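You operate a simulated robot arm through the tools that you are given. There is no shell and no other tool. Be economical: measure what you need, move in short steps, check, and stop when the job is done.

You run a simulated two-armed robot. Do the job below in one go: nothing can be reset, and whatever is moved stays where it is left.

JOB
Open the white barn door, run the engine three seconds or more, switch off.
Fine: start it once the WAIT lamp is out.

It is judged by the outcome, as a careful person would: the job done as asked, and still so three seconds after it is handed in. It fails if anything else is knocked over, pushed out of place, dropped, spilled or broken.

ROBOT AND FRAMES
Two 7-joint arms with two-finger parallel grippers on one trunk, on a base that drives. Base frame: it is fixed to the floor where the robot stands at the start and does not move with it; the origin is under the middle of the robot, x ahead of it, y to its left, z up. Units: m, degrees, N and s.
The left shoulder is at the start at [0.06, 0.143, 0.991], the right one opposite. With the tool pointing down near the work surface each hand reaches from about 0.22 to 0.68 m from the robot's upright axis, wherever it stands, measured 20 degrees to its own side. Places, roughly: brake lever [-0.8, -1.6, 0.8]; green button [-1.1, -2, 1]; ignition switch [-1.2, -1.9, 1]; white barn door [0.5, 0.5, 1.3]. Payload 1.57 kg a hand.
Tool frame (each hand has its own): the origin (TCP) lies between the finger pads and is the grasp point; the fingertips stand 0.03 m ahead of it; z points along the fingers, y is the line along which they close. Largest opening 0.11 m; finger width 0.024, thickness 0.012; the body of the gripper, 0.048 by 0.112 m, starts 0.078 m behind the TCP.
Orientation is that of the tool frame in the base frame, as a unit quaternion [w, x, y, z]. With the fingers straight down and closing along the base's y, the tool's x points along the base's -x, its y along +y and its z along -z.

CONTROLS
- The arms move only by the tool jog_arm. It takes "left_steps", "right_steps" or both (then of equal length, played together; a hand with none holds still); each is a list of rows, each a list of 3 entries, a list of its own where there are three numbers: the shift along the base's x, y, z in mm, then the turn, a rotation vector about the base's x, y, z in degrees, then the closure, from 0 (fully open) to 1 (shut). In form: [[[dx, dy, dz], [ax, ay, az], hand], ...]. A call has 1 to 8 rows; each row shifts and turns the commanded pose from where the row before left it. A row lasts 0.2 s, in which the tool goes at most 0.05 m and 8.6 degrees; a call with a longer step from one row to the next is refused whole, and so is a gripper value outside its range. Where a pose cannot be reached the arm comes as near as it can. A force on the tool above 40 N (or 10 N above the force at the start of the call, whichever is more), or a blocked arm, ends the call early, and 0.2 s more pass. Each finger travels about 0.045 m/s and halts on what it meets, pressing with about 39 N; the grip force reading is that of the motor and also rises with nothing between the fingers. The clock runs only during rows and for 0.2 s after the last one: add rows that do not move to give the fingers time. It gives the time, the measured TCP pose, the force on the tool (base axes), the opening and the grip force at its end, in the units of the frame above (readings bear some noise), with the torque about the TCP (base axes, N m) and any sound that the robot's microphone picked up, and new pictures: "pictures" is both (left out), scene, wrist or none (wrist: the cameras of the hands that moved).
- Cameras (640 x 400 px; columns grow to the right, rows downward): "scene" is now at [0.0548, 0.005, 1.612]; the picture's right is [0.06, -1.00, 0.00], its down [-0.65, -0.04, -0.76] and it looks along [0.76, 0.04, -0.65] (base axes); focal length 262 px, centre (320, 200). "left" rides on the left gripper at [0.07, -0.016, -0.141] in its tool frame; the picture's right is [0.23, 0.97, 0.00], its down [-0.86, 0.20, -0.48] and it looks along [-0.47, 0.11, 0.88] (tool axes); focal length 222 px, centre (320, 200). "right" rides on the right gripper at [0.07, 0.016, -0.141] in its tool frame; the picture's right is [-0.23, 0.97, 0.00], its down [-0.85, -0.20, -0.48] and it looks along [-0.47, -0.11, 0.88] (tool axes); focal length 222 px, centre (320, 200).
- slide_trunk(by): slides the trunk up (or, below 0, down) by that many m; the arms and the scene camera ride with it, the base frame stays. It gives what a move gives, with no picture.
- roll_base(legs): drives the robot by 1 to 6 legs, each [ahead, left, turn to the left] in m, m and degrees, along the robot's own axes; the way and the turn of a leg run together, so that a leg with both is an arc; at most 1.5 m and 180 degrees a leg. The arms and the cameras ride along, it lands a little off, and it stops where it bumps. It gives what a move gives, and a new picture of the scene camera.
- pan_tilt(pan, tilt): turns the head with the scene camera to pan (to the left, within 86 degrees either way) and tilt (down, from -29 to 69), counted from straight ahead of the robot. It gives what a move gives, and a new picture of the scene camera.
- probe_pixels(camera, pixels): for up to 12 pixels [column, row] of the newest picture of that camera ("zoom" is the newest enlarged one), the place [x, y, z] in the base frame of the surface seen there, good to about 0.003 m. No time passes.
- zoom(camera, box): a new picture of the part [left, top, right, bottom] of that camera's present view, enlarged. No time passes.
- sign_off(): hands the job in; it is judged then, once.

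Go step by step. Measure first, check grasps and placings, and put right what went wrong. The budget is 80 turns and 260 pictures, counting those below and the enlarged ones. Unless the task says otherwise, let go and move clear before handing in, and close with one line.

The tools are called as a command line: name --argument value ..., lists and objects as JSON in quotes. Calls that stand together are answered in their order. jog_arm: Moves the arms, as the interface text tells. Its arguments: {"type":"object","properties":{"left_steps":{"type":"array"},"right_steps":{"type":"array"},"pictures":{"type":"string","enum":["both","scene","wrist","none"]}},"required":[]} The other tools are called the same way: slide_trunk (by) slides the trunk up or down; roll_base (legs) drives the base; pan_tilt (pan, tilt) turns the head that bears the scene camera; probe_pixels (camera, pixels) gives the place of the surface under pixels of a picture; zoom (camera, box) takes an enlarged picture of a part of a camera's view; sign_off () hands the job in.

At the start:

```text
time: 0.0
left_tcp_pos: [0.4925, 0.2002, 1.1704]
left_tcp_rot: [0.0, -0.001, 1.0, 0.0]
left_wrist_force: [-0.2, 0.0, -0.3]
left_torque: [0.01, -0.02, 0.03]
left_finger_gap: 0.1099
left_grip_force: 0.0
right_tcp_pos: [0.4965, -0.1931, 1.1702]
right_tcp_rot: [0.0, -0.001, 1.0, 0.0]
right_wrist_force: [-0.2, 0.1, 0.1]
right_torque: [0.0, -0.04, 0.01]
right_finger_gap: 0.1098
right_grip_force: 0.0
trunk travel left (down, up): [-0.59, 0.0]
robot x, y, heading: [0.0006, -0.0015, 0.3]
head pan, tilt: [3.2, 40.4]
```

scene: 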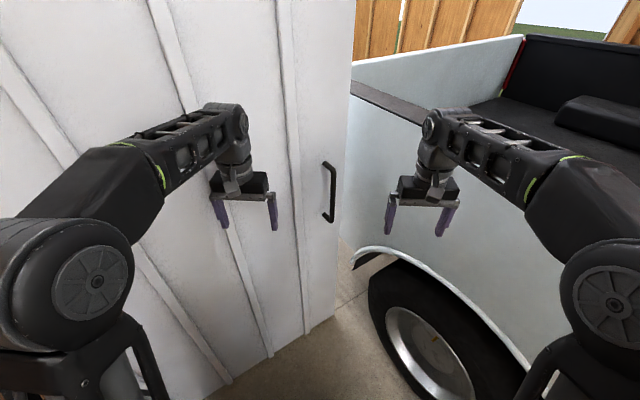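
right: 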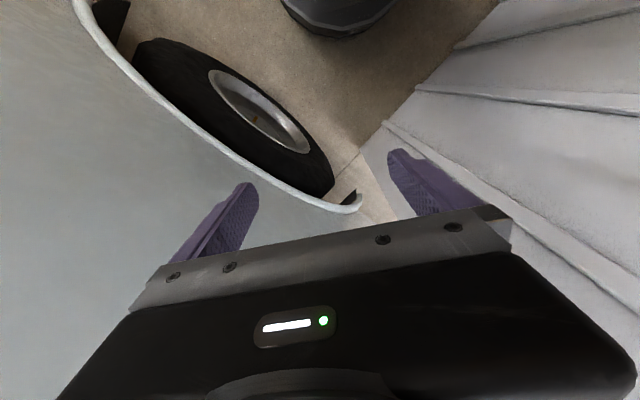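
left: 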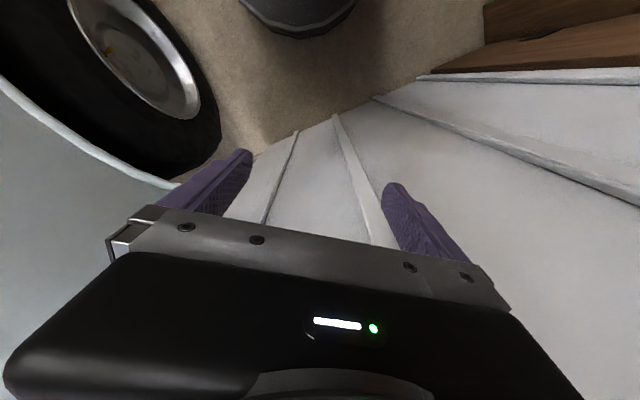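

The scene shows the white door on the left with a black handle at about (330,190), and a truck body to the right of it. I'll measure the door and handle first.

probe_pixels --camera "scene" --pixels '[[325, 164], [332, 190], [328, 218], [318, 190], [345, 150], [335, 315], [200, 60], [60, 40], [300, 100], [360, 90], [350, 240], [250, 200]]'

pan_tilt --pan 60 --tilt 15

pan_tilt --pan 5 --tilt 10

pan_tilt --pan -60 --tilt 20

```text
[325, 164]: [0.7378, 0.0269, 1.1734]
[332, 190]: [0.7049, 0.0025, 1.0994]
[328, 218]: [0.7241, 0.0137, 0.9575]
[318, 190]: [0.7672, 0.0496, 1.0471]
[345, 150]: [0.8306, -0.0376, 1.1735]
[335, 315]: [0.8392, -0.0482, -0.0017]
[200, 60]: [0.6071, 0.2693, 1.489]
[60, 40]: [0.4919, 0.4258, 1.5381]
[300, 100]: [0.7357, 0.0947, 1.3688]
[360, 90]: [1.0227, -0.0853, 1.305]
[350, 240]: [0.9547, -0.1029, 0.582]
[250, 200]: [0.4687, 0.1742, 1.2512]
```

```text
time: 1.3
left_tcp_pos: [0.4938, 0.2006, 1.1704]
left_tcp_rot: [0.0, 0.001, 1.0, 0.0]
left_wrist_force: [-0.3, 0.0, 0.2]
left_torque: [0.0, -0.01, 0.02]
left_finger_gap: 0.11
left_grip_force: 0.0
right_tcp_pos: [0.4966, -0.1935, 1.1697]
right_tcp_rot: [0.0, 0.0, 1.0, 0.0]
right_wrist_force: [0.3, 0.0, -1.0]
right_torque: [-0.02, -0.03, 0.0]
right_finger_gap: 0.11
right_grip_force: 0.1
trunk travel left (down, up): [-0.59, 0.0]
robot x, y, heading: [-0.0015, 0.0006, 0.1]
head pan, tilt: [60.0, 15.0]
```

scene: 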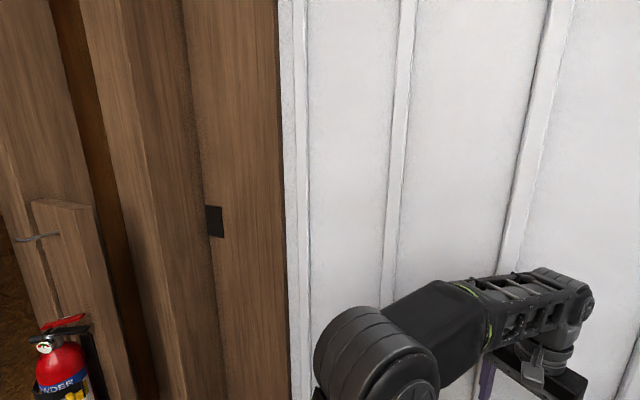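

```text
time: 2.5
left_tcp_pos: [0.4936, 0.2004, 1.1699]
left_tcp_rot: [0.001, -0.001, 1.0, 0.0]
left_wrist_force: [-0.1, -1.0, -0.1]
left_torque: [0.0, -0.04, 0.02]
left_finger_gap: 0.1099
left_grip_force: 0.1
right_tcp_pos: [0.4958, -0.1933, 1.1708]
right_tcp_rot: [0.0, 0.0, 1.0, 0.0]
right_wrist_force: [-0.8, 0.1, -0.3]
right_torque: [0.02, -0.05, 0.02]
right_finger_gap: 0.1099
right_grip_force: 0.1
trunk travel left (down, up): [-0.59, 0.0]
robot x, y, heading: [0.0016, 0.0026, -0.1]
head pan, tilt: [5.0, 10.0]
```

scene: 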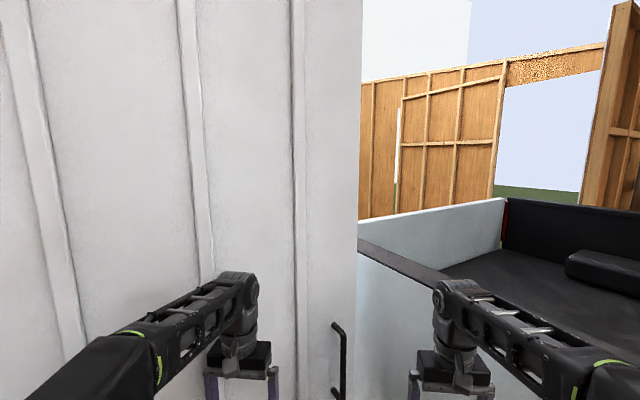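

```text
time: 3.9
left_tcp_pos: [0.4929, 0.2005, 1.1703]
left_tcp_rot: [0.0, 0.0, 1.0, 0.0]
left_wrist_force: [0.4, 0.0, -0.8]
left_torque: [0.02, -0.02, 0.01]
left_finger_gap: 0.1101
left_grip_force: 0.0
right_tcp_pos: [0.4962, -0.1922, 1.1696]
right_tcp_rot: [0.0, 0.0, 1.0, 0.0]
right_wrist_force: [0.3, 0.4, 0.3]
right_torque: [-0.02, -0.01, 0.01]
right_finger_gap: 0.1098
right_grip_force: 0.1
trunk travel left (down, up): [-0.59, 0.0]
robot x, y, heading: [-0.0015, -0.0004, 0.1]
head pan, tilt: [-60.0, 20.0]
```

scene: 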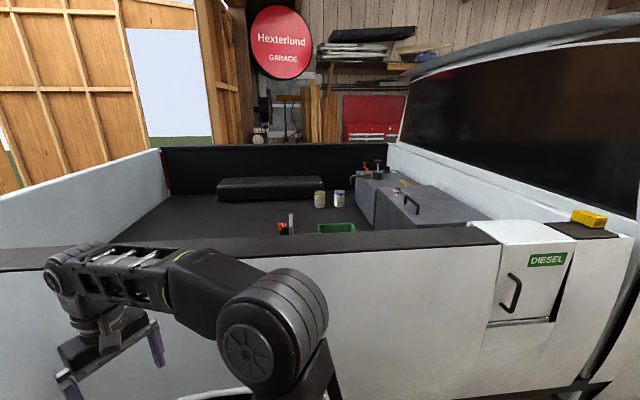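

The door is a plane running from about (0.49,0.43) to (0.83,-0.04), with a handle at its right end. I'll look for hinges or a rail, and at the dash on the far right.

pan_tilt --pan 40 --tilt -29

pan_tilt --pan 86 --tilt 25

pan_tilt --pan 45 --tilt 55

pan_tilt --pan -86 --tilt 20

```text
time: 5.6
left_tcp_pos: [0.4927, 0.2005, 1.1698]
left_tcp_rot: [0.0, 0.0, 1.0, 0.0]
left_wrist_force: [0.1, -0.3, -0.2]
left_torque: [0.01, 0.0, -0.03]
left_finger_gap: 0.1097
left_grip_force: 0.0
right_tcp_pos: [0.4956, -0.1919, 1.1696]
right_tcp_rot: [0.0, 0.0, 1.0, 0.0]
right_wrist_force: [-0.6, 0.3, -0.1]
right_torque: [-0.04, -0.02, 0.0]
right_finger_gap: 0.1101
right_grip_force: 0.1
trunk travel left (down, up): [-0.59, 0.0]
robot x, y, heading: [-0.0001, 0.001, -0.1]
head pan, tilt: [40.0, -28.6]
```

scene: 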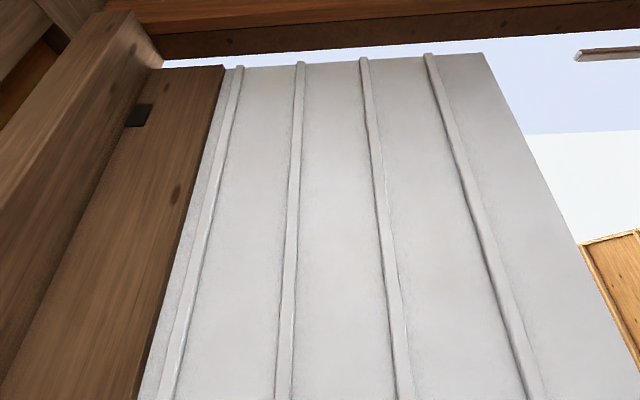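

```text
time: 6.8
left_tcp_pos: [0.4926, 0.2009, 1.1702]
left_tcp_rot: [0.0, 0.001, 1.0, 0.0]
left_wrist_force: [0.8, -0.3, 0.0]
left_torque: [0.04, 0.01, 0.0]
left_finger_gap: 0.1099
left_grip_force: 0.0
right_tcp_pos: [0.4948, -0.1933, 1.1692]
right_tcp_rot: [0.0, 0.001, 1.0, 0.001]
right_wrist_force: [0.5, 0.9, 0.0]
right_torque: [0.0, 0.01, 0.04]
right_finger_gap: 0.1098
right_grip_force: 0.0
trunk travel left (down, up): [-0.59, 0.0]
robot x, y, heading: [0.0028, -0.0014, 0.1]
head pan, tilt: [85.9, 25.0]
```

scene: 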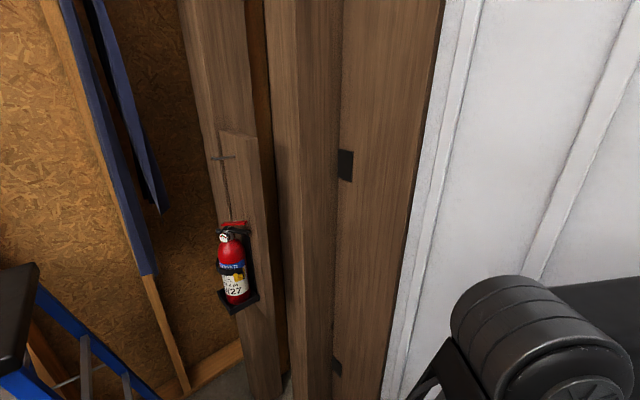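

```text
time: 7.9
left_tcp_pos: [0.4943, 0.2006, 1.1703]
left_tcp_rot: [0.001, 0.0, 1.0, 0.0]
left_wrist_force: [0.1, 0.9, 0.7]
left_torque: [0.0, 0.0, -0.01]
left_finger_gap: 0.1101
left_grip_force: 0.0
right_tcp_pos: [0.4963, -0.1933, 1.1704]
right_tcp_rot: [0.0, 0.0, 1.0, 0.0]
right_wrist_force: [0.1, 0.3, -0.4]
right_torque: [0.05, 0.02, 0.0]
right_finger_gap: 0.1098
right_grip_force: 0.1
trunk travel left (down, up): [-0.59, 0.0]
robot x, y, heading: [-0.0008, 0.0023, 0.1]
head pan, tilt: [45.0, 55.0]
```

scene: 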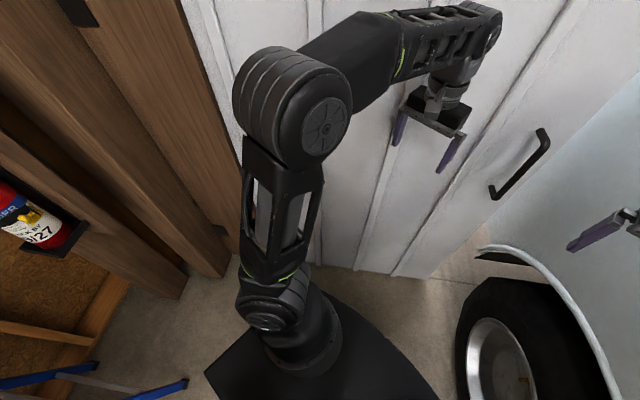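

```text
time: 10.0
left_tcp_pos: [0.4927, 0.2018, 1.1699]
left_tcp_rot: [0.001, 0.0, 1.0, 0.0]
left_wrist_force: [0.4, -0.7, 0.1]
left_torque: [0.0, -0.03, -0.05]
left_finger_gap: 0.1102
left_grip_force: 0.1
right_tcp_pos: [0.4958, -0.1929, 1.17]
right_tcp_rot: [0.0, 0.0, 1.0, 0.0]
right_wrist_force: [-0.4, -0.2, -0.6]
right_torque: [-0.01, 0.01, -0.02]
right_finger_gap: 0.1099
right_grip_force: 0.0
trunk travel left (down, up): [-0.59, 0.0]
robot x, y, heading: [-0.0006, -0.0027, 0.2]
head pan, tilt: [-85.9, 20.0]
```

scene: 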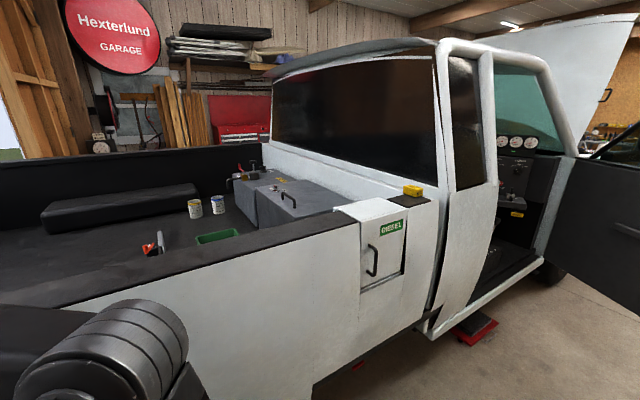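

The door looks hinged at its left edge on the wooden post, and the truck's driver door is open to the right. I'll probe the post, the hinge and the overhead beam to find where the doorway is.

pan_tilt --pan 40 --tilt -29

probe_pixels --camera "scene" --pixels '[[228, 70], [480, 56], [205, 75], [155, 60], [140, 115], [125, 20], [170, 58], [400, 38], [630, 22], [400, 12], [610, 52], [620, 250]]'

pan_tilt --pan 75 --tilt 10

probe_pixels --camera "scene" --pixels '[[320, 200], [360, 200], [400, 200], [420, 200], [440, 200], [470, 200], [500, 200], [550, 200], [280, 200], [240, 200], [200, 200], [380, 200]]'

```text
time: 12.1
left_tcp_pos: [0.4939, 0.2006, 1.1705]
left_tcp_rot: [0.001, 0.0, 1.0, 0.0]
left_wrist_force: [-0.2, 0.3, 0.6]
left_torque: [0.0, -0.01, 0.01]
left_finger_gap: 0.11
left_grip_force: 0.0
right_tcp_pos: [0.4963, -0.1934, 1.1705]
right_tcp_rot: [0.0, -0.001, 1.0, 0.0]
right_wrist_force: [0.2, -0.1, -0.2]
right_torque: [-0.01, 0.0, 0.0]
right_finger_gap: 0.1102
right_grip_force: 0.1
trunk travel left (down, up): [-0.59, 0.0]
robot x, y, heading: [-0.0003, -0.0006, -0.0]
head pan, tilt: [40.0, -28.6]
```

scene: 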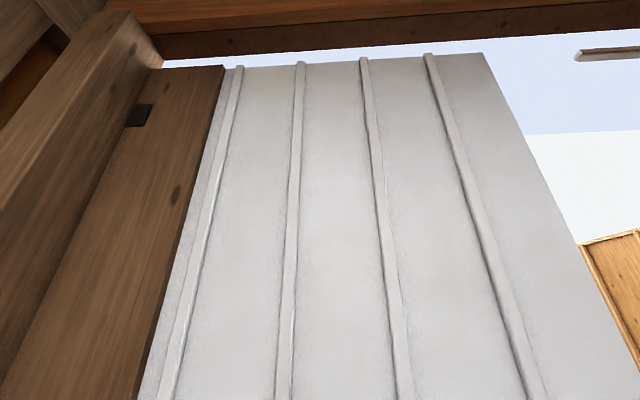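

```text
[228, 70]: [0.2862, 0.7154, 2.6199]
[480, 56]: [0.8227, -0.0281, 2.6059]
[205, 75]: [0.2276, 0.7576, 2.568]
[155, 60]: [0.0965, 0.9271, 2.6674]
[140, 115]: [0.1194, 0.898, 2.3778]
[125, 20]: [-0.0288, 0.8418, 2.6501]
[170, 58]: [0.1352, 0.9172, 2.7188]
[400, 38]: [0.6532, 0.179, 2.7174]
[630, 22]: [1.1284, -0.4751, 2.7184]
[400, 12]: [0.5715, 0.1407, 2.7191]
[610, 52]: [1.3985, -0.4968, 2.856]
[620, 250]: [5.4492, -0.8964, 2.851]
```

```text
time: 13.2
left_tcp_pos: [0.4923, 0.2002, 1.171]
left_tcp_rot: [0.001, 0.0, 1.0, 0.0]
left_wrist_force: [0.2, 0.5, 0.0]
left_torque: [0.0, 0.01, 0.01]
left_finger_gap: 0.11
left_grip_force: 0.1
right_tcp_pos: [0.4962, -0.1929, 1.1694]
right_tcp_rot: [0.0, 0.0, 1.0, 0.0]
right_wrist_force: [-0.3, 0.5, 0.0]
right_torque: [-0.02, -0.01, 0.01]
right_finger_gap: 0.11
right_grip_force: 0.1
trunk travel left (down, up): [-0.59, 0.0]
robot x, y, heading: [-0.0027, 0.0, -0.4]
head pan, tilt: [75.0, 10.0]
```

scene: 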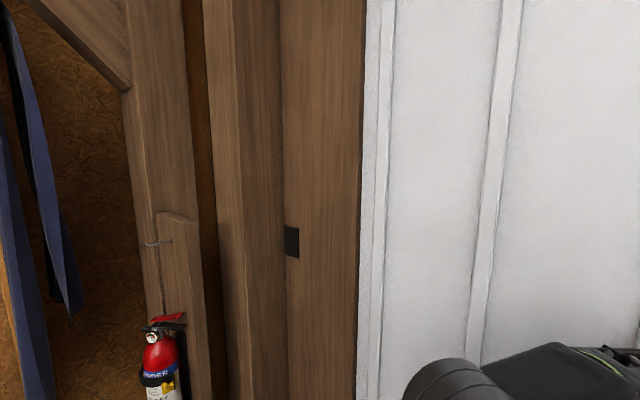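

```text
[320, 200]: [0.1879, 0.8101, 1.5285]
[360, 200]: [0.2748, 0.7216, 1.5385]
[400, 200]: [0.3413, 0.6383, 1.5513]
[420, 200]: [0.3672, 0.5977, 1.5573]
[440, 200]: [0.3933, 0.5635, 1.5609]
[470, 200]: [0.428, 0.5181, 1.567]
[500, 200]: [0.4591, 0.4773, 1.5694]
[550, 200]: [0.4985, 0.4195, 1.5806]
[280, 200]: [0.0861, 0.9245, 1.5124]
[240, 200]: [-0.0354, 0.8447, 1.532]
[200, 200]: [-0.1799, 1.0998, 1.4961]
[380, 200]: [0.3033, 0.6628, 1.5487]
```

The wall line (beam and posts) runs along (0.59,-0.80), and the door lies in it with its hinge plates near (0.1,0.92). I'll check where the truck side stands relative to the door.

pan_tilt --pan -20 --tilt 30

probe_pixels --camera "scene" --pixels '[[180, 150], [250, 160], [320, 170], [400, 180], [480, 190], [560, 200], [150, 120], [200, 100], [300, 90], [150, 200], [600, 220], [630, 300]]'

pan_tilt --pan -10 --tilt -29

probe_pixels --camera "scene" --pixels '[[100, 50], [200, 50], [300, 30], [400, 30], [500, 30], [600, 30], [100, 350], [200, 300], [300, 300], [400, 300], [500, 300], [600, 300]]'

```text
time: 14.9
left_tcp_pos: [0.4915, 0.2013, 1.1699]
left_tcp_rot: [0.0, 0.001, 1.0, 0.001]
left_wrist_force: [-0.5, -0.4, -0.1]
left_torque: [0.01, 0.05, -0.01]
left_finger_gap: 0.1099
left_grip_force: 0.0
right_tcp_pos: [0.4965, -0.1929, 1.17]
right_tcp_rot: [0.001, 0.0, 1.0, 0.0]
right_wrist_force: [-0.1, -0.6, -0.5]
right_torque: [0.0, -0.01, -0.01]
right_finger_gap: 0.1101
right_grip_force: 0.1
trunk travel left (down, up): [-0.59, 0.0]
robot x, y, heading: [0.0035, 0.0017, -0.1]
head pan, tilt: [-20.0, 30.0]
```

scene: 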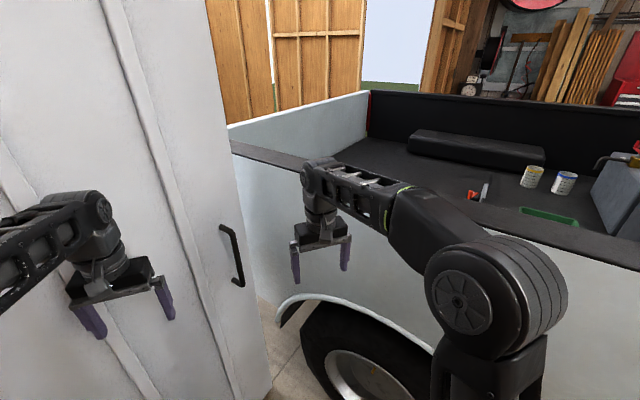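

```text
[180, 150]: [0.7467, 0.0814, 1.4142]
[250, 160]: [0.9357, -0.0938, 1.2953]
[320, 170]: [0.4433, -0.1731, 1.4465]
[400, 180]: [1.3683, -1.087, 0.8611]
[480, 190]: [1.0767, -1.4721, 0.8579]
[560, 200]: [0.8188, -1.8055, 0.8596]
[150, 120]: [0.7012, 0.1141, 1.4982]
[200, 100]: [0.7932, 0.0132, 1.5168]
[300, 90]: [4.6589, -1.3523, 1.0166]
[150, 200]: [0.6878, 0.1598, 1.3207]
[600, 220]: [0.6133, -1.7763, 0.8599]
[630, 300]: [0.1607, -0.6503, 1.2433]
```

```text
time: 16.1
left_tcp_pos: [0.494, 0.2008, 1.1704]
left_tcp_rot: [0.0, 0.0, 1.0, 0.0]
left_wrist_force: [-1.0, 0.1, 0.1]
left_torque: [0.01, 0.01, 0.01]
left_finger_gap: 0.1101
left_grip_force: 0.1
right_tcp_pos: [0.4967, -0.1929, 1.1712]
right_tcp_rot: [-0.001, 0.0, 1.0, 0.001]
right_wrist_force: [0.0, -0.8, -0.2]
right_torque: [-0.01, -0.02, -0.03]
right_finger_gap: 0.11
right_grip_force: 0.1
trunk travel left (down, up): [-0.59, 0.0]
robot x, y, heading: [0.0038, 0.0001, -0.0]
head pan, tilt: [-10.0, -28.6]
```

scene: 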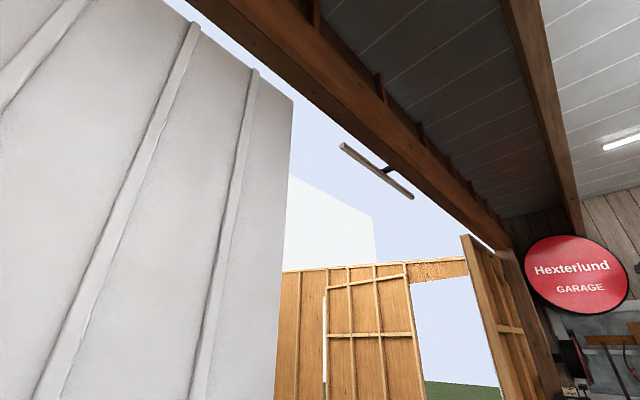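

```text
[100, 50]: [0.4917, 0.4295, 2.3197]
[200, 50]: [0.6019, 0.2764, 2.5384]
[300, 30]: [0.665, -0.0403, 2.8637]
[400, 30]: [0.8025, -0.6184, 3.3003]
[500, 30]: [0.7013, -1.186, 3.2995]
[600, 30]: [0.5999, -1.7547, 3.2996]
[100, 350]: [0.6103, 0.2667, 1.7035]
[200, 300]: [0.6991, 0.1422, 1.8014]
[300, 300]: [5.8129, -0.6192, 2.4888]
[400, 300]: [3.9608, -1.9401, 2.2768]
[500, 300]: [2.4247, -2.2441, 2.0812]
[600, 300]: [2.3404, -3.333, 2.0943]
```

The truck stands in the doorway parallel to the door's normal, so the left leaf probably swings outward (the right leaf already does). I'll pull the right hand back and bring the left hand horizontal, facing the handle centre at (0.708,0.009,1.07), fingers closing across the vertical bar.

jog_arm --left_steps '[[[10, -20, -12], [0, -8.2, 0], 0], [[10, -30, -12], [0, -8.2, 0], 0], [[15, -30, -12], [0, -8.2, 0], 0], [[15, -30, -12], [0, -8.2, 0], 0], [[15, -30, -12], [0, -8.2, 0], 0], [[15, -30, -14], [0, -8.2, 0], 0], [[15, -30, -13], [0, -8.2, 0], 0], [[10, -30, -13], [0, -8.2, 0], 0]]' --right_steps '[[[-25, 0, 0], [0, 0, 0], 0], [[-25, 0, 0], [0, 0, 0], 0], [[-25, 0, 0], [0, 0, 0], 0], [[-25, 0, 0], [0, 0, 0], 0], [[-25, 0, 0], [0, 0, 0], 0], [[-25, 0, 0], [0, 0, 0], 0], [[0, 0, 0], [0, 0, 0], 0], [[0, 0, 0], [0, 0, 0], 0]]' --pictures "none"

jog_arm --left_steps '[[[5, -10, 0], [0, -8.2, 0], 0], [[5, -10, 0], [0, -8.2, 0], 0], [[5, -12, 0], [0, -8.0, 0], 0], [[0, 0, 0], [0, 0, 7.3], 0], [[0, 0, 0], [0, 0, 7.3], 0], [[0, 0, 0], [0, 0, 7.3], 0], [[0, 0, 0], [0, 0, 7.3], 0], [[0, 0, 0], [0, 0, 7.2], 0]]' --pictures "wrist"

pan_tilt --pan 0 --tilt 40

```text
time: 17.9
left_tcp_pos: [0.5986, -0.0302, 1.0688]
left_tcp_rot: [0.542, 0.002, 0.84, -0.001]
left_wrist_force: [0.1, 0.3, 0.3]
left_torque: [-0.01, 0.06, 0.04]
left_finger_gap: 0.11
left_grip_force: 0.0
right_tcp_pos: [0.3472, -0.1951, 1.1709]
right_tcp_rot: [0.0, 0.0, 1.0, 0.0]
right_wrist_force: [0.7, 0.1, 0.3]
right_torque: [0.01, 0.01, 0.01]
right_finger_gap: 0.1101
right_grip_force: 0.1
trunk travel left (down, up): [-0.59, 0.0]
robot x, y, heading: [0.0016, -0.0035, 0.0]
head pan, tilt: [-10.0, -28.6]
```

```text
time: 19.4
left_tcp_pos: [0.6135, -0.0581, 1.0692]
left_tcp_rot: [0.693, -0.134, 0.694, 0.14]
left_wrist_force: [0.0, 0.1, 0.0]
left_torque: [0.01, 0.0, 0.04]
left_finger_gap: 0.1102
left_grip_force: 0.0
right_tcp_pos: [0.3515, -0.2043, 1.1714]
right_tcp_rot: [0.006, 0.01, 1.0, -0.008]
right_wrist_force: [0.8, -25.0, 1.7]
right_torque: [-0.73, -0.04, -0.35]
right_finger_gap: 0.0885
right_grip_force: 0.0
trunk travel left (down, up): [-0.59, 0.0]
robot x, y, heading: [0.0008, 0.0002, -0.1]
head pan, tilt: [-10.0, -28.6]
stopped in row 7 (right hand): the force on the tool passed its limit at 50 N (the readings are from after the stop); the commanded pose is now the measured one
```

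left: 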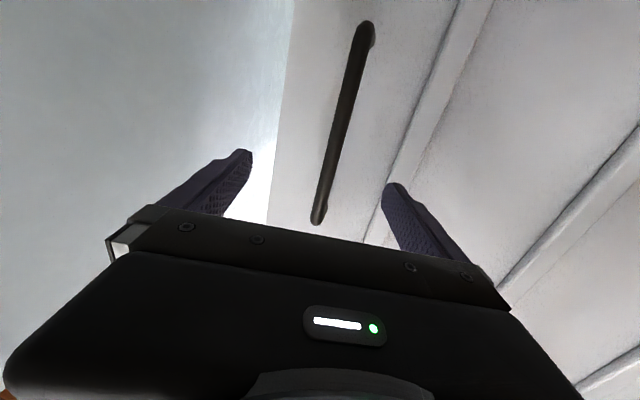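

```text
time: 20.8
left_tcp_pos: [0.6132, -0.0584, 1.0688]
left_tcp_rot: [0.694, -0.132, 0.694, 0.138]
left_wrist_force: [0.2, -0.1, -0.5]
left_torque: [0.02, 0.02, 0.0]
left_finger_gap: 0.1103
left_grip_force: 0.1
right_tcp_pos: [0.3504, -0.201, 1.1714]
right_tcp_rot: [0.006, 0.006, 1.0, -0.008]
right_wrist_force: [-8.6, -30.8, 16.5]
right_torque: [-0.07, 0.12, 0.13]
right_finger_gap: 0.0832
right_grip_force: 0.2
trunk travel left (down, up): [-0.59, 0.0]
robot x, y, heading: [0.0005, -0.0033, 0.1]
head pan, tilt: [0.0, 40.0]
```

scene: 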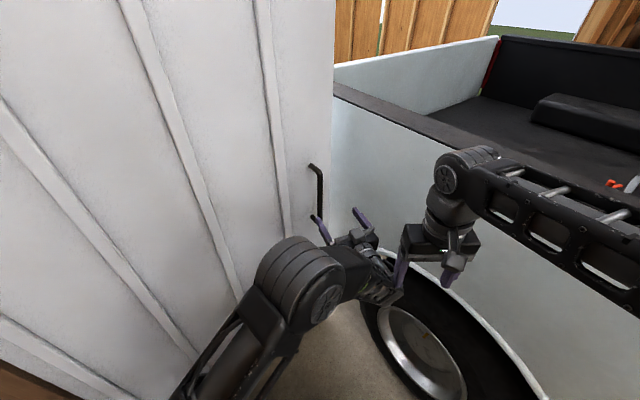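

The left wrist bumped the right fingers at (400,270). I'll lift the right hand away, then finish the left hand's yaw.

jog_arm --right_steps '[[[-10, -20, 30], [0, 0, 0], 0], [[-10, -10, 40], [0, 0, 0], 0], [[-10, 0, 45], [0, 0, 0], 0], [[-10, 0, 45], [0, 0, 0], 0]]' --pictures "none"

jog_arm --left_steps '[[[0, 0, 0], [0, 0, 7], 0], [[0, 0, 0], [0, 0, 7], 0], [[0, 0, 0], [0, 0, 0], 0]]' --pictures "both"

```text
time: 21.8
left_tcp_pos: [0.6138, -0.0597, 1.0686]
left_tcp_rot: [0.694, -0.133, 0.694, 0.137]
left_wrist_force: [0.5, -0.8, 0.4]
left_torque: [0.0, 0.01, 0.02]
left_finger_gap: 0.1102
left_grip_force: 0.1
right_tcp_pos: [0.3508, -0.2221, 1.1893]
right_tcp_rot: [0.009, 0.007, 1.0, -0.004]
right_wrist_force: [0.0, -0.1, -0.2]
right_torque: [0.0, -0.03, 0.02]
right_finger_gap: 0.11
right_grip_force: 0.0
right hand out of reach, approached as far as the arm can: row 1, 2, 3, 4
trunk travel left (down, up): [-0.59, 0.0]
robot x, y, heading: [-0.0009, -0.0009, -0.1]
head pan, tilt: [0.0, 40.0]
```

```text
time: 22.4
left_tcp_pos: [0.6137, -0.0568, 1.068]
left_tcp_rot: [0.675, -0.206, 0.676, 0.213]
left_wrist_force: [0.3, -0.6, 0.1]
left_torque: [0.02, 0.03, -0.02]
left_finger_gap: 0.1101
left_grip_force: 0.0
right_tcp_pos: [0.3537, -0.2315, 1.1919]
right_tcp_rot: [0.014, 0.016, 1.0, -0.014]
right_wrist_force: [1.3, -24.8, 3.3]
right_torque: [-0.7, -0.08, -0.23]
right_finger_gap: 0.0881
right_grip_force: 0.0
trunk travel left (down, up): [-0.59, 0.0]
robot x, y, heading: [0.001, -0.0001, 0.3]
head pan, tilt: [0.0, 40.0]
stopped in row 2 (right hand): the force on the tool passed its limit at 50 N (the readings are from after the stop); the commanded pose is now the measured one
```

scene: 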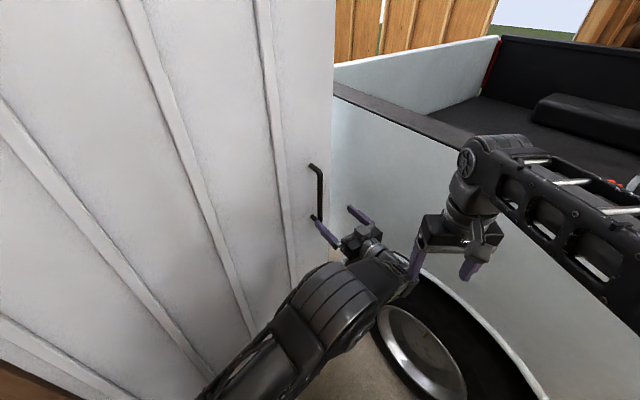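
left: 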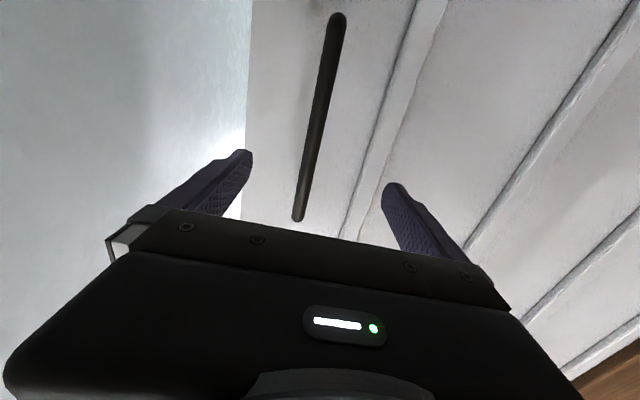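

The right hand can't go higher. I'll move it sideways to y≈-0.33 (clear of the truck) with fingers closed, then finish the yaw and shift toward the bar, which shows between the fingers at (318,110).

jog_arm --right_steps '[[[0, -20, 0], [0, 0, 0], 0.5], [[0, -30, 0], [0, 0, 0], 1], [[0, -30, 0], [0, 0, 0], 1], [[0, -20, 0], [0, 0, 0], 1], [[0, 0, 0], [0, 0, 0], 1], [[0, 0, 0], [0, 0, 0], 1]]' --pictures "none"

jog_arm --left_steps '[[[0, 0, 0], [0, 0, 4], 0], [[16, 12, 0], [0, 0, 0], 0], [[16, 12, 0], [0, 0, 0], 0], [[0, 0, 0], [0, 0, 0], 0]]' --pictures "both"

probe_pixels --camera "left" --pixels '[[318, 110], [310, 150], [325, 60]]'

```text
time: 23.8
left_tcp_pos: [0.6125, -0.0577, 1.0682]
left_tcp_rot: [0.676, -0.204, 0.676, 0.211]
left_wrist_force: [1.2, -0.3, 0.4]
left_torque: [0.0, 0.0, 0.01]
left_finger_gap: 0.11
left_grip_force: 0.1
right_tcp_pos: [0.3529, -0.3283, 1.1906]
right_tcp_rot: [0.015, 0.013, 1.0, -0.011]
right_wrist_force: [0.3, 0.0, 0.2]
right_torque: [-0.01, 0.04, -0.01]
right_finger_gap: 0.0003
right_grip_force: 19.2
trunk travel left (down, up): [-0.59, 0.0]
robot x, y, heading: [-0.0011, -0.0002, -0.0]
head pan, tilt: [0.0, 40.0]
```

```text
time: 24.8
left_tcp_pos: [0.6455, -0.0336, 1.0679]
left_tcp_rot: [0.668, -0.227, 0.669, 0.234]
left_wrist_force: [0.0, -0.1, 0.2]
left_torque: [-0.02, 0.01, 0.0]
left_finger_gap: 0.1101
left_grip_force: 0.1
right_tcp_pos: [0.3528, -0.3293, 1.1915]
right_tcp_rot: [0.015, 0.013, 1.0, -0.01]
right_wrist_force: [0.8, 0.6, 0.0]
right_torque: [0.0, 0.02, 0.02]
right_finger_gap: 0.0
right_grip_force: 21.1
trunk travel left (down, up): [-0.59, 0.0]
robot x, y, heading: [0.001, 0.0028, -0.1]
head pan, tilt: [0.0, 40.0]
```

scene: 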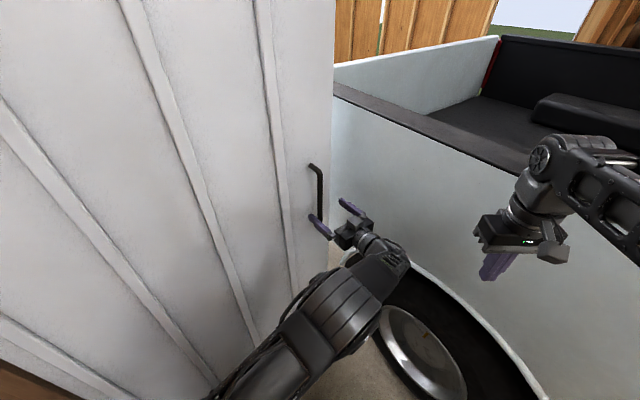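
left: 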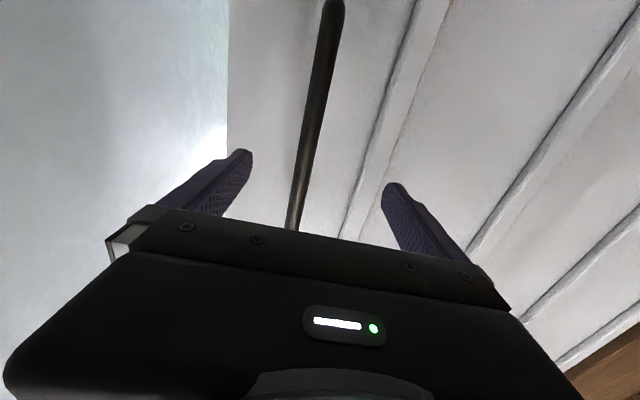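

```text
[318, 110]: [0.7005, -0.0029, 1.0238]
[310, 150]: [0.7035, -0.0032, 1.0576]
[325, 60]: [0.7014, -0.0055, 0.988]
```

The bar face is at (0.702,-0.004), about 63 mm ahead of the TCP and centred to within 9 mm. I'll advance and close on it.

jog_arm --left_steps '[[[19, 11, 0], [0, 0, 0], 0], [[19, 10, 0], [0, 0, 0], 0], [[19, 10, 0], [0, 0, 0], 0], [[0, 0, 0], [0, 0, 0], 0.5], [[0, 0, 0], [0, 0, 0], 1], [[0, 0, 0], [0, 0, 0], 1], [[0, 0, 0], [0, 0, 0], 1], [[0, 0, 0], [0, 0, 0], 1]]' --pictures "wrist"

```text
time: 26.6
left_tcp_pos: [0.7034, -0.0064, 1.0684]
left_tcp_rot: [0.669, -0.226, 0.669, 0.232]
left_wrist_force: [7.2, -5.6, 1.7]
left_torque: [-0.26, 0.01, -0.11]
left_finger_gap: 0.0181
left_grip_force: 7.1
right_tcp_pos: [0.3543, -0.3283, 1.1901]
right_tcp_rot: [0.014, 0.013, 1.0, -0.01]
right_wrist_force: [-0.8, 0.1, -0.3]
right_torque: [-0.03, 0.05, 0.01]
right_finger_gap: 0.0
right_grip_force: 21.7
trunk travel left (down, up): [-0.59, 0.0]
robot x, y, heading: [-0.0019, -0.0008, -0.2]
head pan, tilt: [0.0, 40.0]
```

left: 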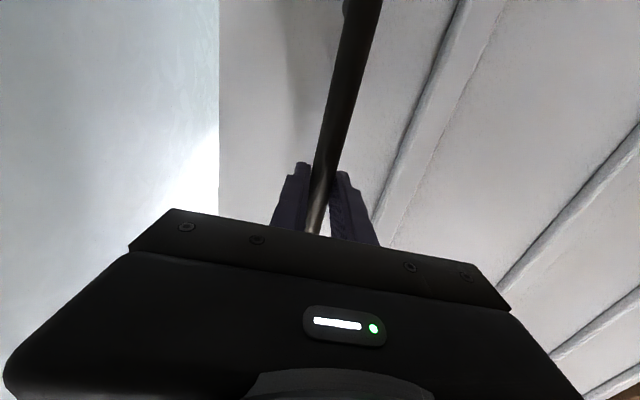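

The bar is gripped (gap 18 mm). I'll push gently outward along the door normal by about 30 mm to find which way it swings.

jog_arm --left_steps '[[[8, 6, 0], [0, 0, 0], 1], [[8, 6, 0], [0, 0, 0], 1], [[8, 6, 0], [0, 0, 1], 1], [[0, 0, 0], [0, 0, 0], 1]]' --pictures "none"

```text
time: 27.6
left_tcp_pos: [0.7283, 0.0079, 1.0679]
left_tcp_rot: [0.666, -0.231, 0.668, 0.239]
left_wrist_force: [13.7, -26.3, -0.3]
left_torque: [-0.89, -0.2, -0.41]
left_finger_gap: 0.018
left_grip_force: 32.1
right_tcp_pos: [0.3545, -0.3324, 1.1894]
right_tcp_rot: [0.015, 0.014, 1.0, -0.009]
right_wrist_force: [-1.1, 0.4, -0.4]
right_torque: [-0.01, -0.03, 0.0]
right_finger_gap: 0.0
right_grip_force: 21.3
trunk travel left (down, up): [-0.59, 0.0]
robot x, y, heading: [0.0009, -0.0013, -0.2]
head pan, tilt: [0.0, 40.0]
```

The hand moved about 29 mm along the normal with little axial force (about -4 N); I'll check whether the door followed or the fingers slid.

pan_tilt --pan 0 --tilt 35

probe_pixels --camera "scene" --pixels '[[60, 40], [180, 60], [240, 100], [310, 60], [310, 120], [320, 170], [150, 150]]'

```text
time: 28.2
left_tcp_pos: [0.7294, 0.0099, 1.0675]
left_tcp_rot: [0.667, -0.23, 0.668, 0.238]
left_wrist_force: [14.2, -31.4, -0.6]
left_torque: [-0.67, -0.33, -0.36]
left_finger_gap: 0.0178
left_grip_force: 32.3
right_tcp_pos: [0.3555, -0.3318, 1.1904]
right_tcp_rot: [0.014, 0.013, 1.0, -0.009]
right_wrist_force: [0.2, -0.6, 0.5]
right_torque: [-0.03, 0.02, -0.06]
right_finger_gap: 0.0003
right_grip_force: 21.3
trunk travel left (down, up): [-0.59, 0.0]
robot x, y, heading: [-0.0015, -0.0013, 0.1]
head pan, tilt: [0.0, 35.0]
```

scene: 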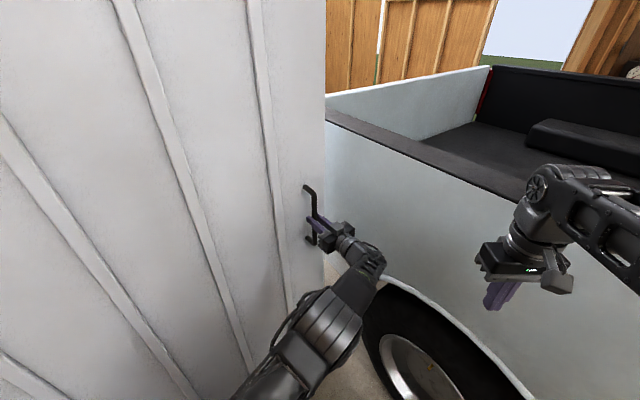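

```text
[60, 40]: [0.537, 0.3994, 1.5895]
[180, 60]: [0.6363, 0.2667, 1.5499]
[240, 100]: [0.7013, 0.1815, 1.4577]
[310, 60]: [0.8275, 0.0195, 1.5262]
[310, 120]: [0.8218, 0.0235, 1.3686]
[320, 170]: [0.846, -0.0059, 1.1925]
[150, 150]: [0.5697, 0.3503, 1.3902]
```

The door plane shifted outward by about 20–30 mm, so it swings outward on a hinge near (0.116,0.94). I'll carry the gripped handle along its arc (radius 1.11 m) by translating the base.

roll_base --legs '[[0.063, 0.045, 0], [0.06, 0.049, 0]]'

```text
time: 29.3
left_tcp_pos: [0.7763, 0.0396, 1.068]
left_tcp_rot: [0.667, -0.227, 0.671, 0.229]
left_wrist_force: [9.5, -2.2, 7.7]
left_torque: [-0.4, -0.42, -0.28]
left_finger_gap: 0.0179
left_grip_force: 32.1
right_tcp_pos: [0.4022, -0.2935, 1.1915]
right_tcp_rot: [0.015, 0.015, 1.0, -0.012]
right_wrist_force: [0.5, 0.2, 0.3]
right_torque: [-0.07, 0.03, -0.01]
right_finger_gap: 0.0001
right_grip_force: 21.4
trunk travel left (down, up): [-0.59, 0.0]
robot x, y, heading: [0.0487, 0.0375, -0.3]
head pan, tilt: [0.0, 35.0]
stopped in leg 1: the force on the tool passed its limit at 46 N (the readings are from after the stop); the commanded pose is now the measured one
```

scene: 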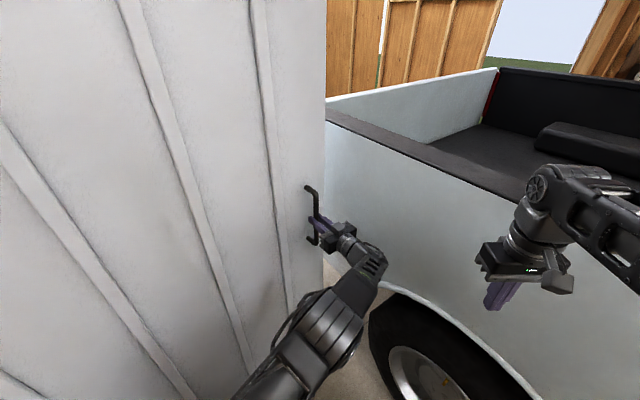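

It works, but inertia tripped the limit. I'll continue more slowly with arm steps along the arc.

jog_arm --left_steps '[[[8, 5, 0], [0, 0, 1], 1], [[16, 11, 0], [0, 0, 1.5], 1], [[20, 14, 0], [0, 0, 1.5], 1], [[20, 15, 0], [0, 0, 1.5], 1], [[20, 15, 0], [0, 0, 1.5], 1], [[20, 16, 0], [0, 0, 1.5], 1], [[20, 16, 0], [0, 0, 1.5], 1], [[10, 8, 0], [0, 0, 1], 1]]' --pictures "none"

```text
time: 30.6
left_tcp_pos: [0.847, 0.0925, 1.0674]
left_tcp_rot: [0.653, -0.262, 0.659, 0.263]
left_wrist_force: [-0.1, -6.0, -4.7]
left_torque: [0.06, -0.57, 0.13]
left_finger_gap: 0.0174
left_grip_force: 32.4
left hand out of reach, approached as far as the arm can: row 5, 6
right_tcp_pos: [0.4001, -0.296, 1.1915]
right_tcp_rot: [0.015, 0.016, 1.0, -0.011]
right_wrist_force: [-0.1, 1.4, 0.7]
right_torque: [-0.05, -0.02, 0.01]
right_finger_gap: 0.0001
right_grip_force: 21.5
trunk travel left (down, up): [-0.59, 0.0]
robot x, y, heading: [0.0462, 0.0318, -0.3]
head pan, tilt: [0.0, 35.0]
stopped in row 6 (left hand): the force on the tool passed its limit at 43 N (the readings are from after the stop); the commanded pose is now the measured one
```

The door moves easily (about 5 N) but the arm is at full reach. I'll bring the base along while still holding, in short legs.

roll_base --legs '[[0.03, 0.027, 0], [0.03, 0.028, 0], [0.03, 0.029, 0], [0.029, 0.03, 0]]'

```text
time: 33.2
left_tcp_pos: [0.9719, 0.2119, 1.0686]
left_tcp_rot: [0.653, -0.263, 0.66, 0.263]
left_wrist_force: [2.5, -6.3, -9.9]
left_torque: [-0.14, -0.41, -0.29]
left_finger_gap: 0.0179
left_grip_force: 32.6
right_tcp_pos: [0.5246, -0.1808, 1.1912]
right_tcp_rot: [0.015, 0.015, 1.0, -0.011]
right_wrist_force: [0.0, 0.0, -0.6]
right_torque: [0.01, -0.02, 0.02]
right_finger_gap: 0.0
right_grip_force: 21.0
trunk travel left (down, up): [-0.59, 0.0]
robot x, y, heading: [0.1701, 0.1518, -0.4]
head pan, tilt: [0.0, 35.0]
stopped in leg 4: the force on the tool passed its limit at 47 N (the readings are from after the stop); the commanded pose is now the measured one
```

scene: 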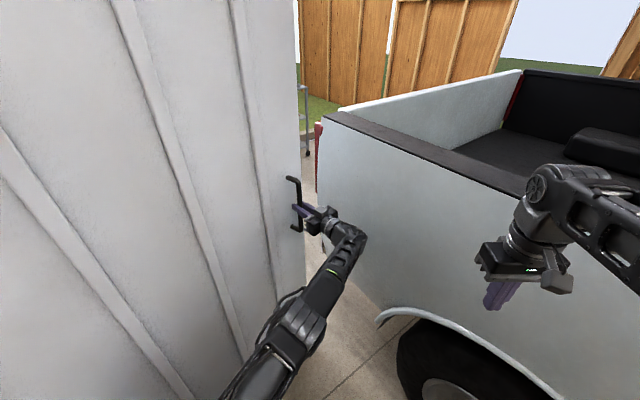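

The door is now open about 16°. Something with a leg stands outside at (306,120); I'll check that it isn't in the door's path.

zoom --camera "scene" --box '[270, 50, 370, 200]'

probe_pixels --camera "scene" --pixels '[[307, 95], [307, 152], [318, 130], [322, 180], [500, 100], [330, 120], [340, 300], [60, 100], [240, 60]]'

```text
2.67 times, centred on (320, 125) of scene
```

zoom: 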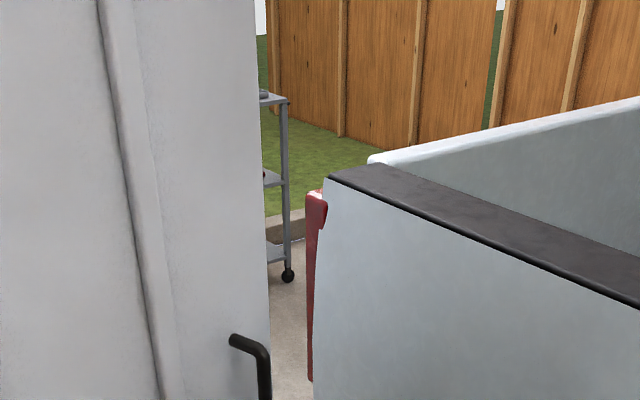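

```text
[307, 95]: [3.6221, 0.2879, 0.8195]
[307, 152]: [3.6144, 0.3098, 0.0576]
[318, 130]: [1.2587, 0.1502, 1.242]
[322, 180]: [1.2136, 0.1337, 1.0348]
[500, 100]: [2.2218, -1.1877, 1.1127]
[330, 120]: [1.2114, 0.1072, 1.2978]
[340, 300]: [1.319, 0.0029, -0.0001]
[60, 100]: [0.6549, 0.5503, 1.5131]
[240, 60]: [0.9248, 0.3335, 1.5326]
```

The cart is at x≈3.6, well clear. I'll continue along the arc with the base.

roll_base --legs '[[0.027, 0.032, 0], [0.026, 0.033, 0], [0.025, 0.034, 0], [0.023, 0.035, 0], [0.021, 0.036, 0], [0.019, 0.036, 0]]'

```text
time: 34.9
left_tcp_pos: [1.0318, 0.282, 1.0723]
left_tcp_rot: [0.655, -0.262, 0.659, 0.262]
left_wrist_force: [5.4, -8.0, -11.5]
left_torque: [-0.05, -0.21, -0.27]
left_finger_gap: 0.0178
left_grip_force: 32.6
right_tcp_pos: [0.5802, -0.1116, 1.1915]
right_tcp_rot: [0.015, 0.014, 1.0, -0.011]
right_wrist_force: [-0.5, 0.4, 0.4]
right_torque: [0.0, -0.01, 0.0]
right_finger_gap: 0.0
right_grip_force: 21.4
trunk travel left (down, up): [-0.59, 0.0]
robot x, y, heading: [0.2248, 0.2191, -0.1]
head pan, tilt: [0.0, 35.0]
stopped in leg 3: the force on the tool passed its limit at 56 N (the readings are from after the stop); the commanded pose is now the measured one
```

scene: 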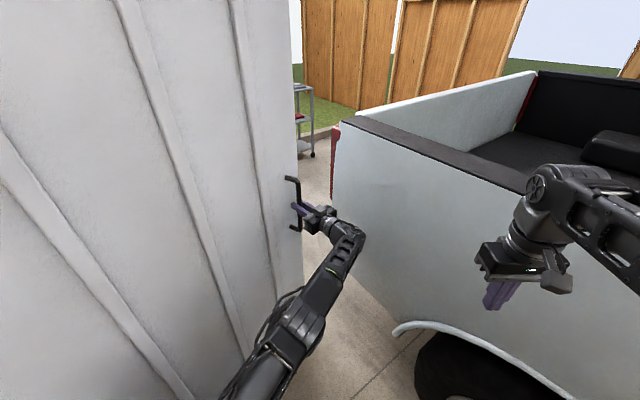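

The door is at about 21°. From here it's better to push the panel nearer mid-width, so I'll release the bar and back the hand off.

jog_arm --left_steps '[[[0, 0, 0], [0, 0, 0], 0.5], [[0, 0, 0], [0, 0, 0], 0.3], [[0, 0, 0], [0, 0, 0], 0.3], [[-20, -16, 0], [0, 0, 0], 0.3], [[-30, -24, 0], [0, 0, 0], 0.3], [[-30, -24, 0], [0, 0, 0], 0.6], [[-35, 25, 0], [0, 0, 0], 1], [[-35, 25, 0], [0, 0, 0], 1]]' --pictures "none"

jog_arm --left_steps '[[[-25, 35, 0], [0, 0, 6], 1], [[-25, 35, 0], [0, 0, 6], 1], [[-20, 35, 0], [0, 0, 0], 1], [[-20, 30, 0], [0, 0, 0], 1]]' --pictures "both"

probe_pixels --camera "scene" --pixels '[[60, 40], [180, 60], [200, 150], [280, 60], [150, 150], [295, 180]]'

```text
time: 36.6
left_tcp_pos: [0.8783, 0.2709, 1.0749]
left_tcp_rot: [0.657, -0.264, 0.655, 0.264]
left_wrist_force: [0.2, -0.2, 0.2]
left_torque: [0.02, 0.03, -0.02]
left_finger_gap: 0.0088
left_grip_force: 0.0
right_tcp_pos: [0.5777, -0.1125, 1.1914]
right_tcp_rot: [0.016, 0.014, 1.0, -0.011]
right_wrist_force: [0.2, 0.2, -0.8]
right_torque: [-0.02, -0.01, -0.01]
right_finger_gap: 0.0
right_grip_force: 21.0
trunk travel left (down, up): [-0.59, 0.0]
robot x, y, heading: [0.2279, 0.2158, -0.2]
head pan, tilt: [0.0, 35.0]
```

```text
time: 37.6
left_tcp_pos: [0.7896, 0.4063, 1.0743]
left_tcp_rot: [0.626, -0.332, 0.623, 0.331]
left_wrist_force: [0.1, 0.8, 0.3]
left_torque: [-0.01, 0.0, -0.02]
left_finger_gap: 0.0
left_grip_force: 21.0
right_tcp_pos: [0.5782, -0.1113, 1.1918]
right_tcp_rot: [0.015, 0.013, 1.0, -0.011]
right_wrist_force: [-0.6, 0.2, 0.9]
right_torque: [0.01, 0.0, 0.0]
right_finger_gap: 0.0
right_grip_force: 20.9
trunk travel left (down, up): [-0.59, 0.0]
robot x, y, heading: [0.2265, 0.2167, -0.1]
head pan, tilt: [0.0, 35.0]
```

scene: 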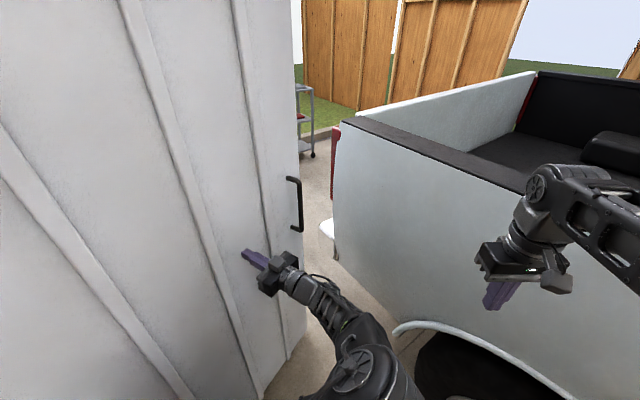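
left: 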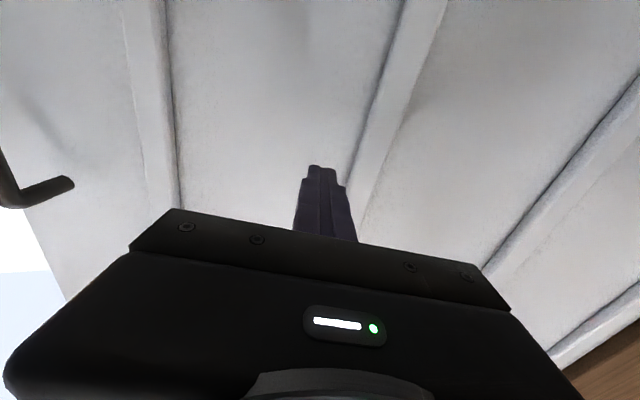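

```text
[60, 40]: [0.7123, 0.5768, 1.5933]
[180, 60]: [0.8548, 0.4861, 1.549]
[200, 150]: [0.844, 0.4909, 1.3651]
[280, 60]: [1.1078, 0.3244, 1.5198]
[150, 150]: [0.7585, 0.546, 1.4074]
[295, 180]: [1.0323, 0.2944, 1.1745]
```

The door is at 21.4° and the closed fingers stand 70 mm off the panel. The arm can push it a good way alone, so I'll move mainly along +y while yawing.

jog_arm --left_steps '[[[0, 30, 0], [0, 0, 3], 1], [[0, 30, 0], [0, 0, 3], 1], [[0, 20, 0], [0, 0, 3], 1], [[0, 12, 0], [0, 0, 3], 1], [[0, 20, 0], [0, 0, 3], 1], [[-3, 30, 0], [0, 0, 3], 1], [[-3, 35, 0], [0, 0, 3], 1], [[-3, 35, 0], [0, 0, 3], 1]]' --pictures "none"

jog_arm --left_steps '[[[-3, 25, 0], [0, 0, 3], 1], [[-3, 35, 0], [0, 0, 3], 1], [[-3, 35, 0], [0, 0, 3], 1], [[-3, 35, 0], [0, 0, 3], 1], [[-3, 35, 0], [0, 0, 3], 1], [[-3, 35, 0], [0, 0, 3], 1], [[-3, 35, 0], [0, 0, 3], 1], [[-3, 35, 0], [0, 0, 3], 1]]' --pictures "scene"

```text
time: 39.5
left_tcp_pos: [0.7787, 0.6213, 1.0745]
left_tcp_rot: [0.542, -0.455, 0.541, 0.455]
left_wrist_force: [0.4, 0.5, 0.9]
left_torque: [0.0, 0.02, -0.01]
left_finger_gap: 0.0002
left_grip_force: 21.2
right_tcp_pos: [0.579, -0.1107, 1.1906]
right_tcp_rot: [0.016, 0.013, 1.0, -0.011]
right_wrist_force: [0.7, -0.6, 0.3]
right_torque: [-0.02, 0.02, 0.0]
right_finger_gap: 0.0
right_grip_force: 20.8
trunk travel left (down, up): [-0.59, 0.0]
robot x, y, heading: [0.2266, 0.2184, -0.0]
head pan, tilt: [0.0, 35.0]
```

```text
time: 41.2
left_tcp_pos: [0.7548, 0.8892, 1.0752]
left_tcp_rot: [0.436, -0.557, 0.435, 0.558]
left_wrist_force: [-0.2, 0.4, 0.4]
left_torque: [-0.03, -0.01, -0.02]
left_finger_gap: 0.0002
left_grip_force: 21.3
right_tcp_pos: [0.578, -0.11, 1.1912]
right_tcp_rot: [0.015, 0.013, 1.0, -0.012]
right_wrist_force: [0.5, 0.2, 2.1]
right_torque: [0.01, -0.02, 0.05]
right_finger_gap: 0.0
right_grip_force: 21.7
trunk travel left (down, up): [-0.59, 0.0]
robot x, y, heading: [0.2267, 0.2133, -0.0]
head pan, tilt: [0.0, 35.0]
```

scene: 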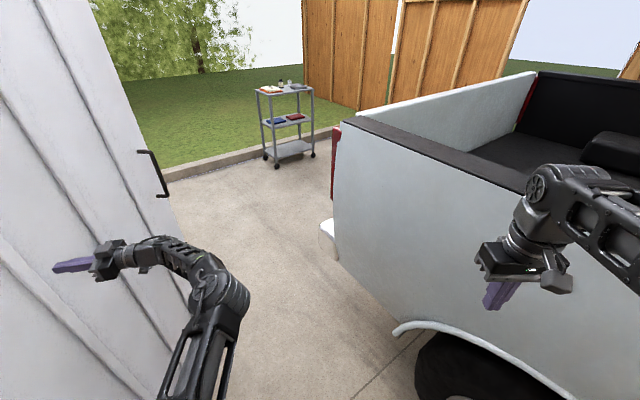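

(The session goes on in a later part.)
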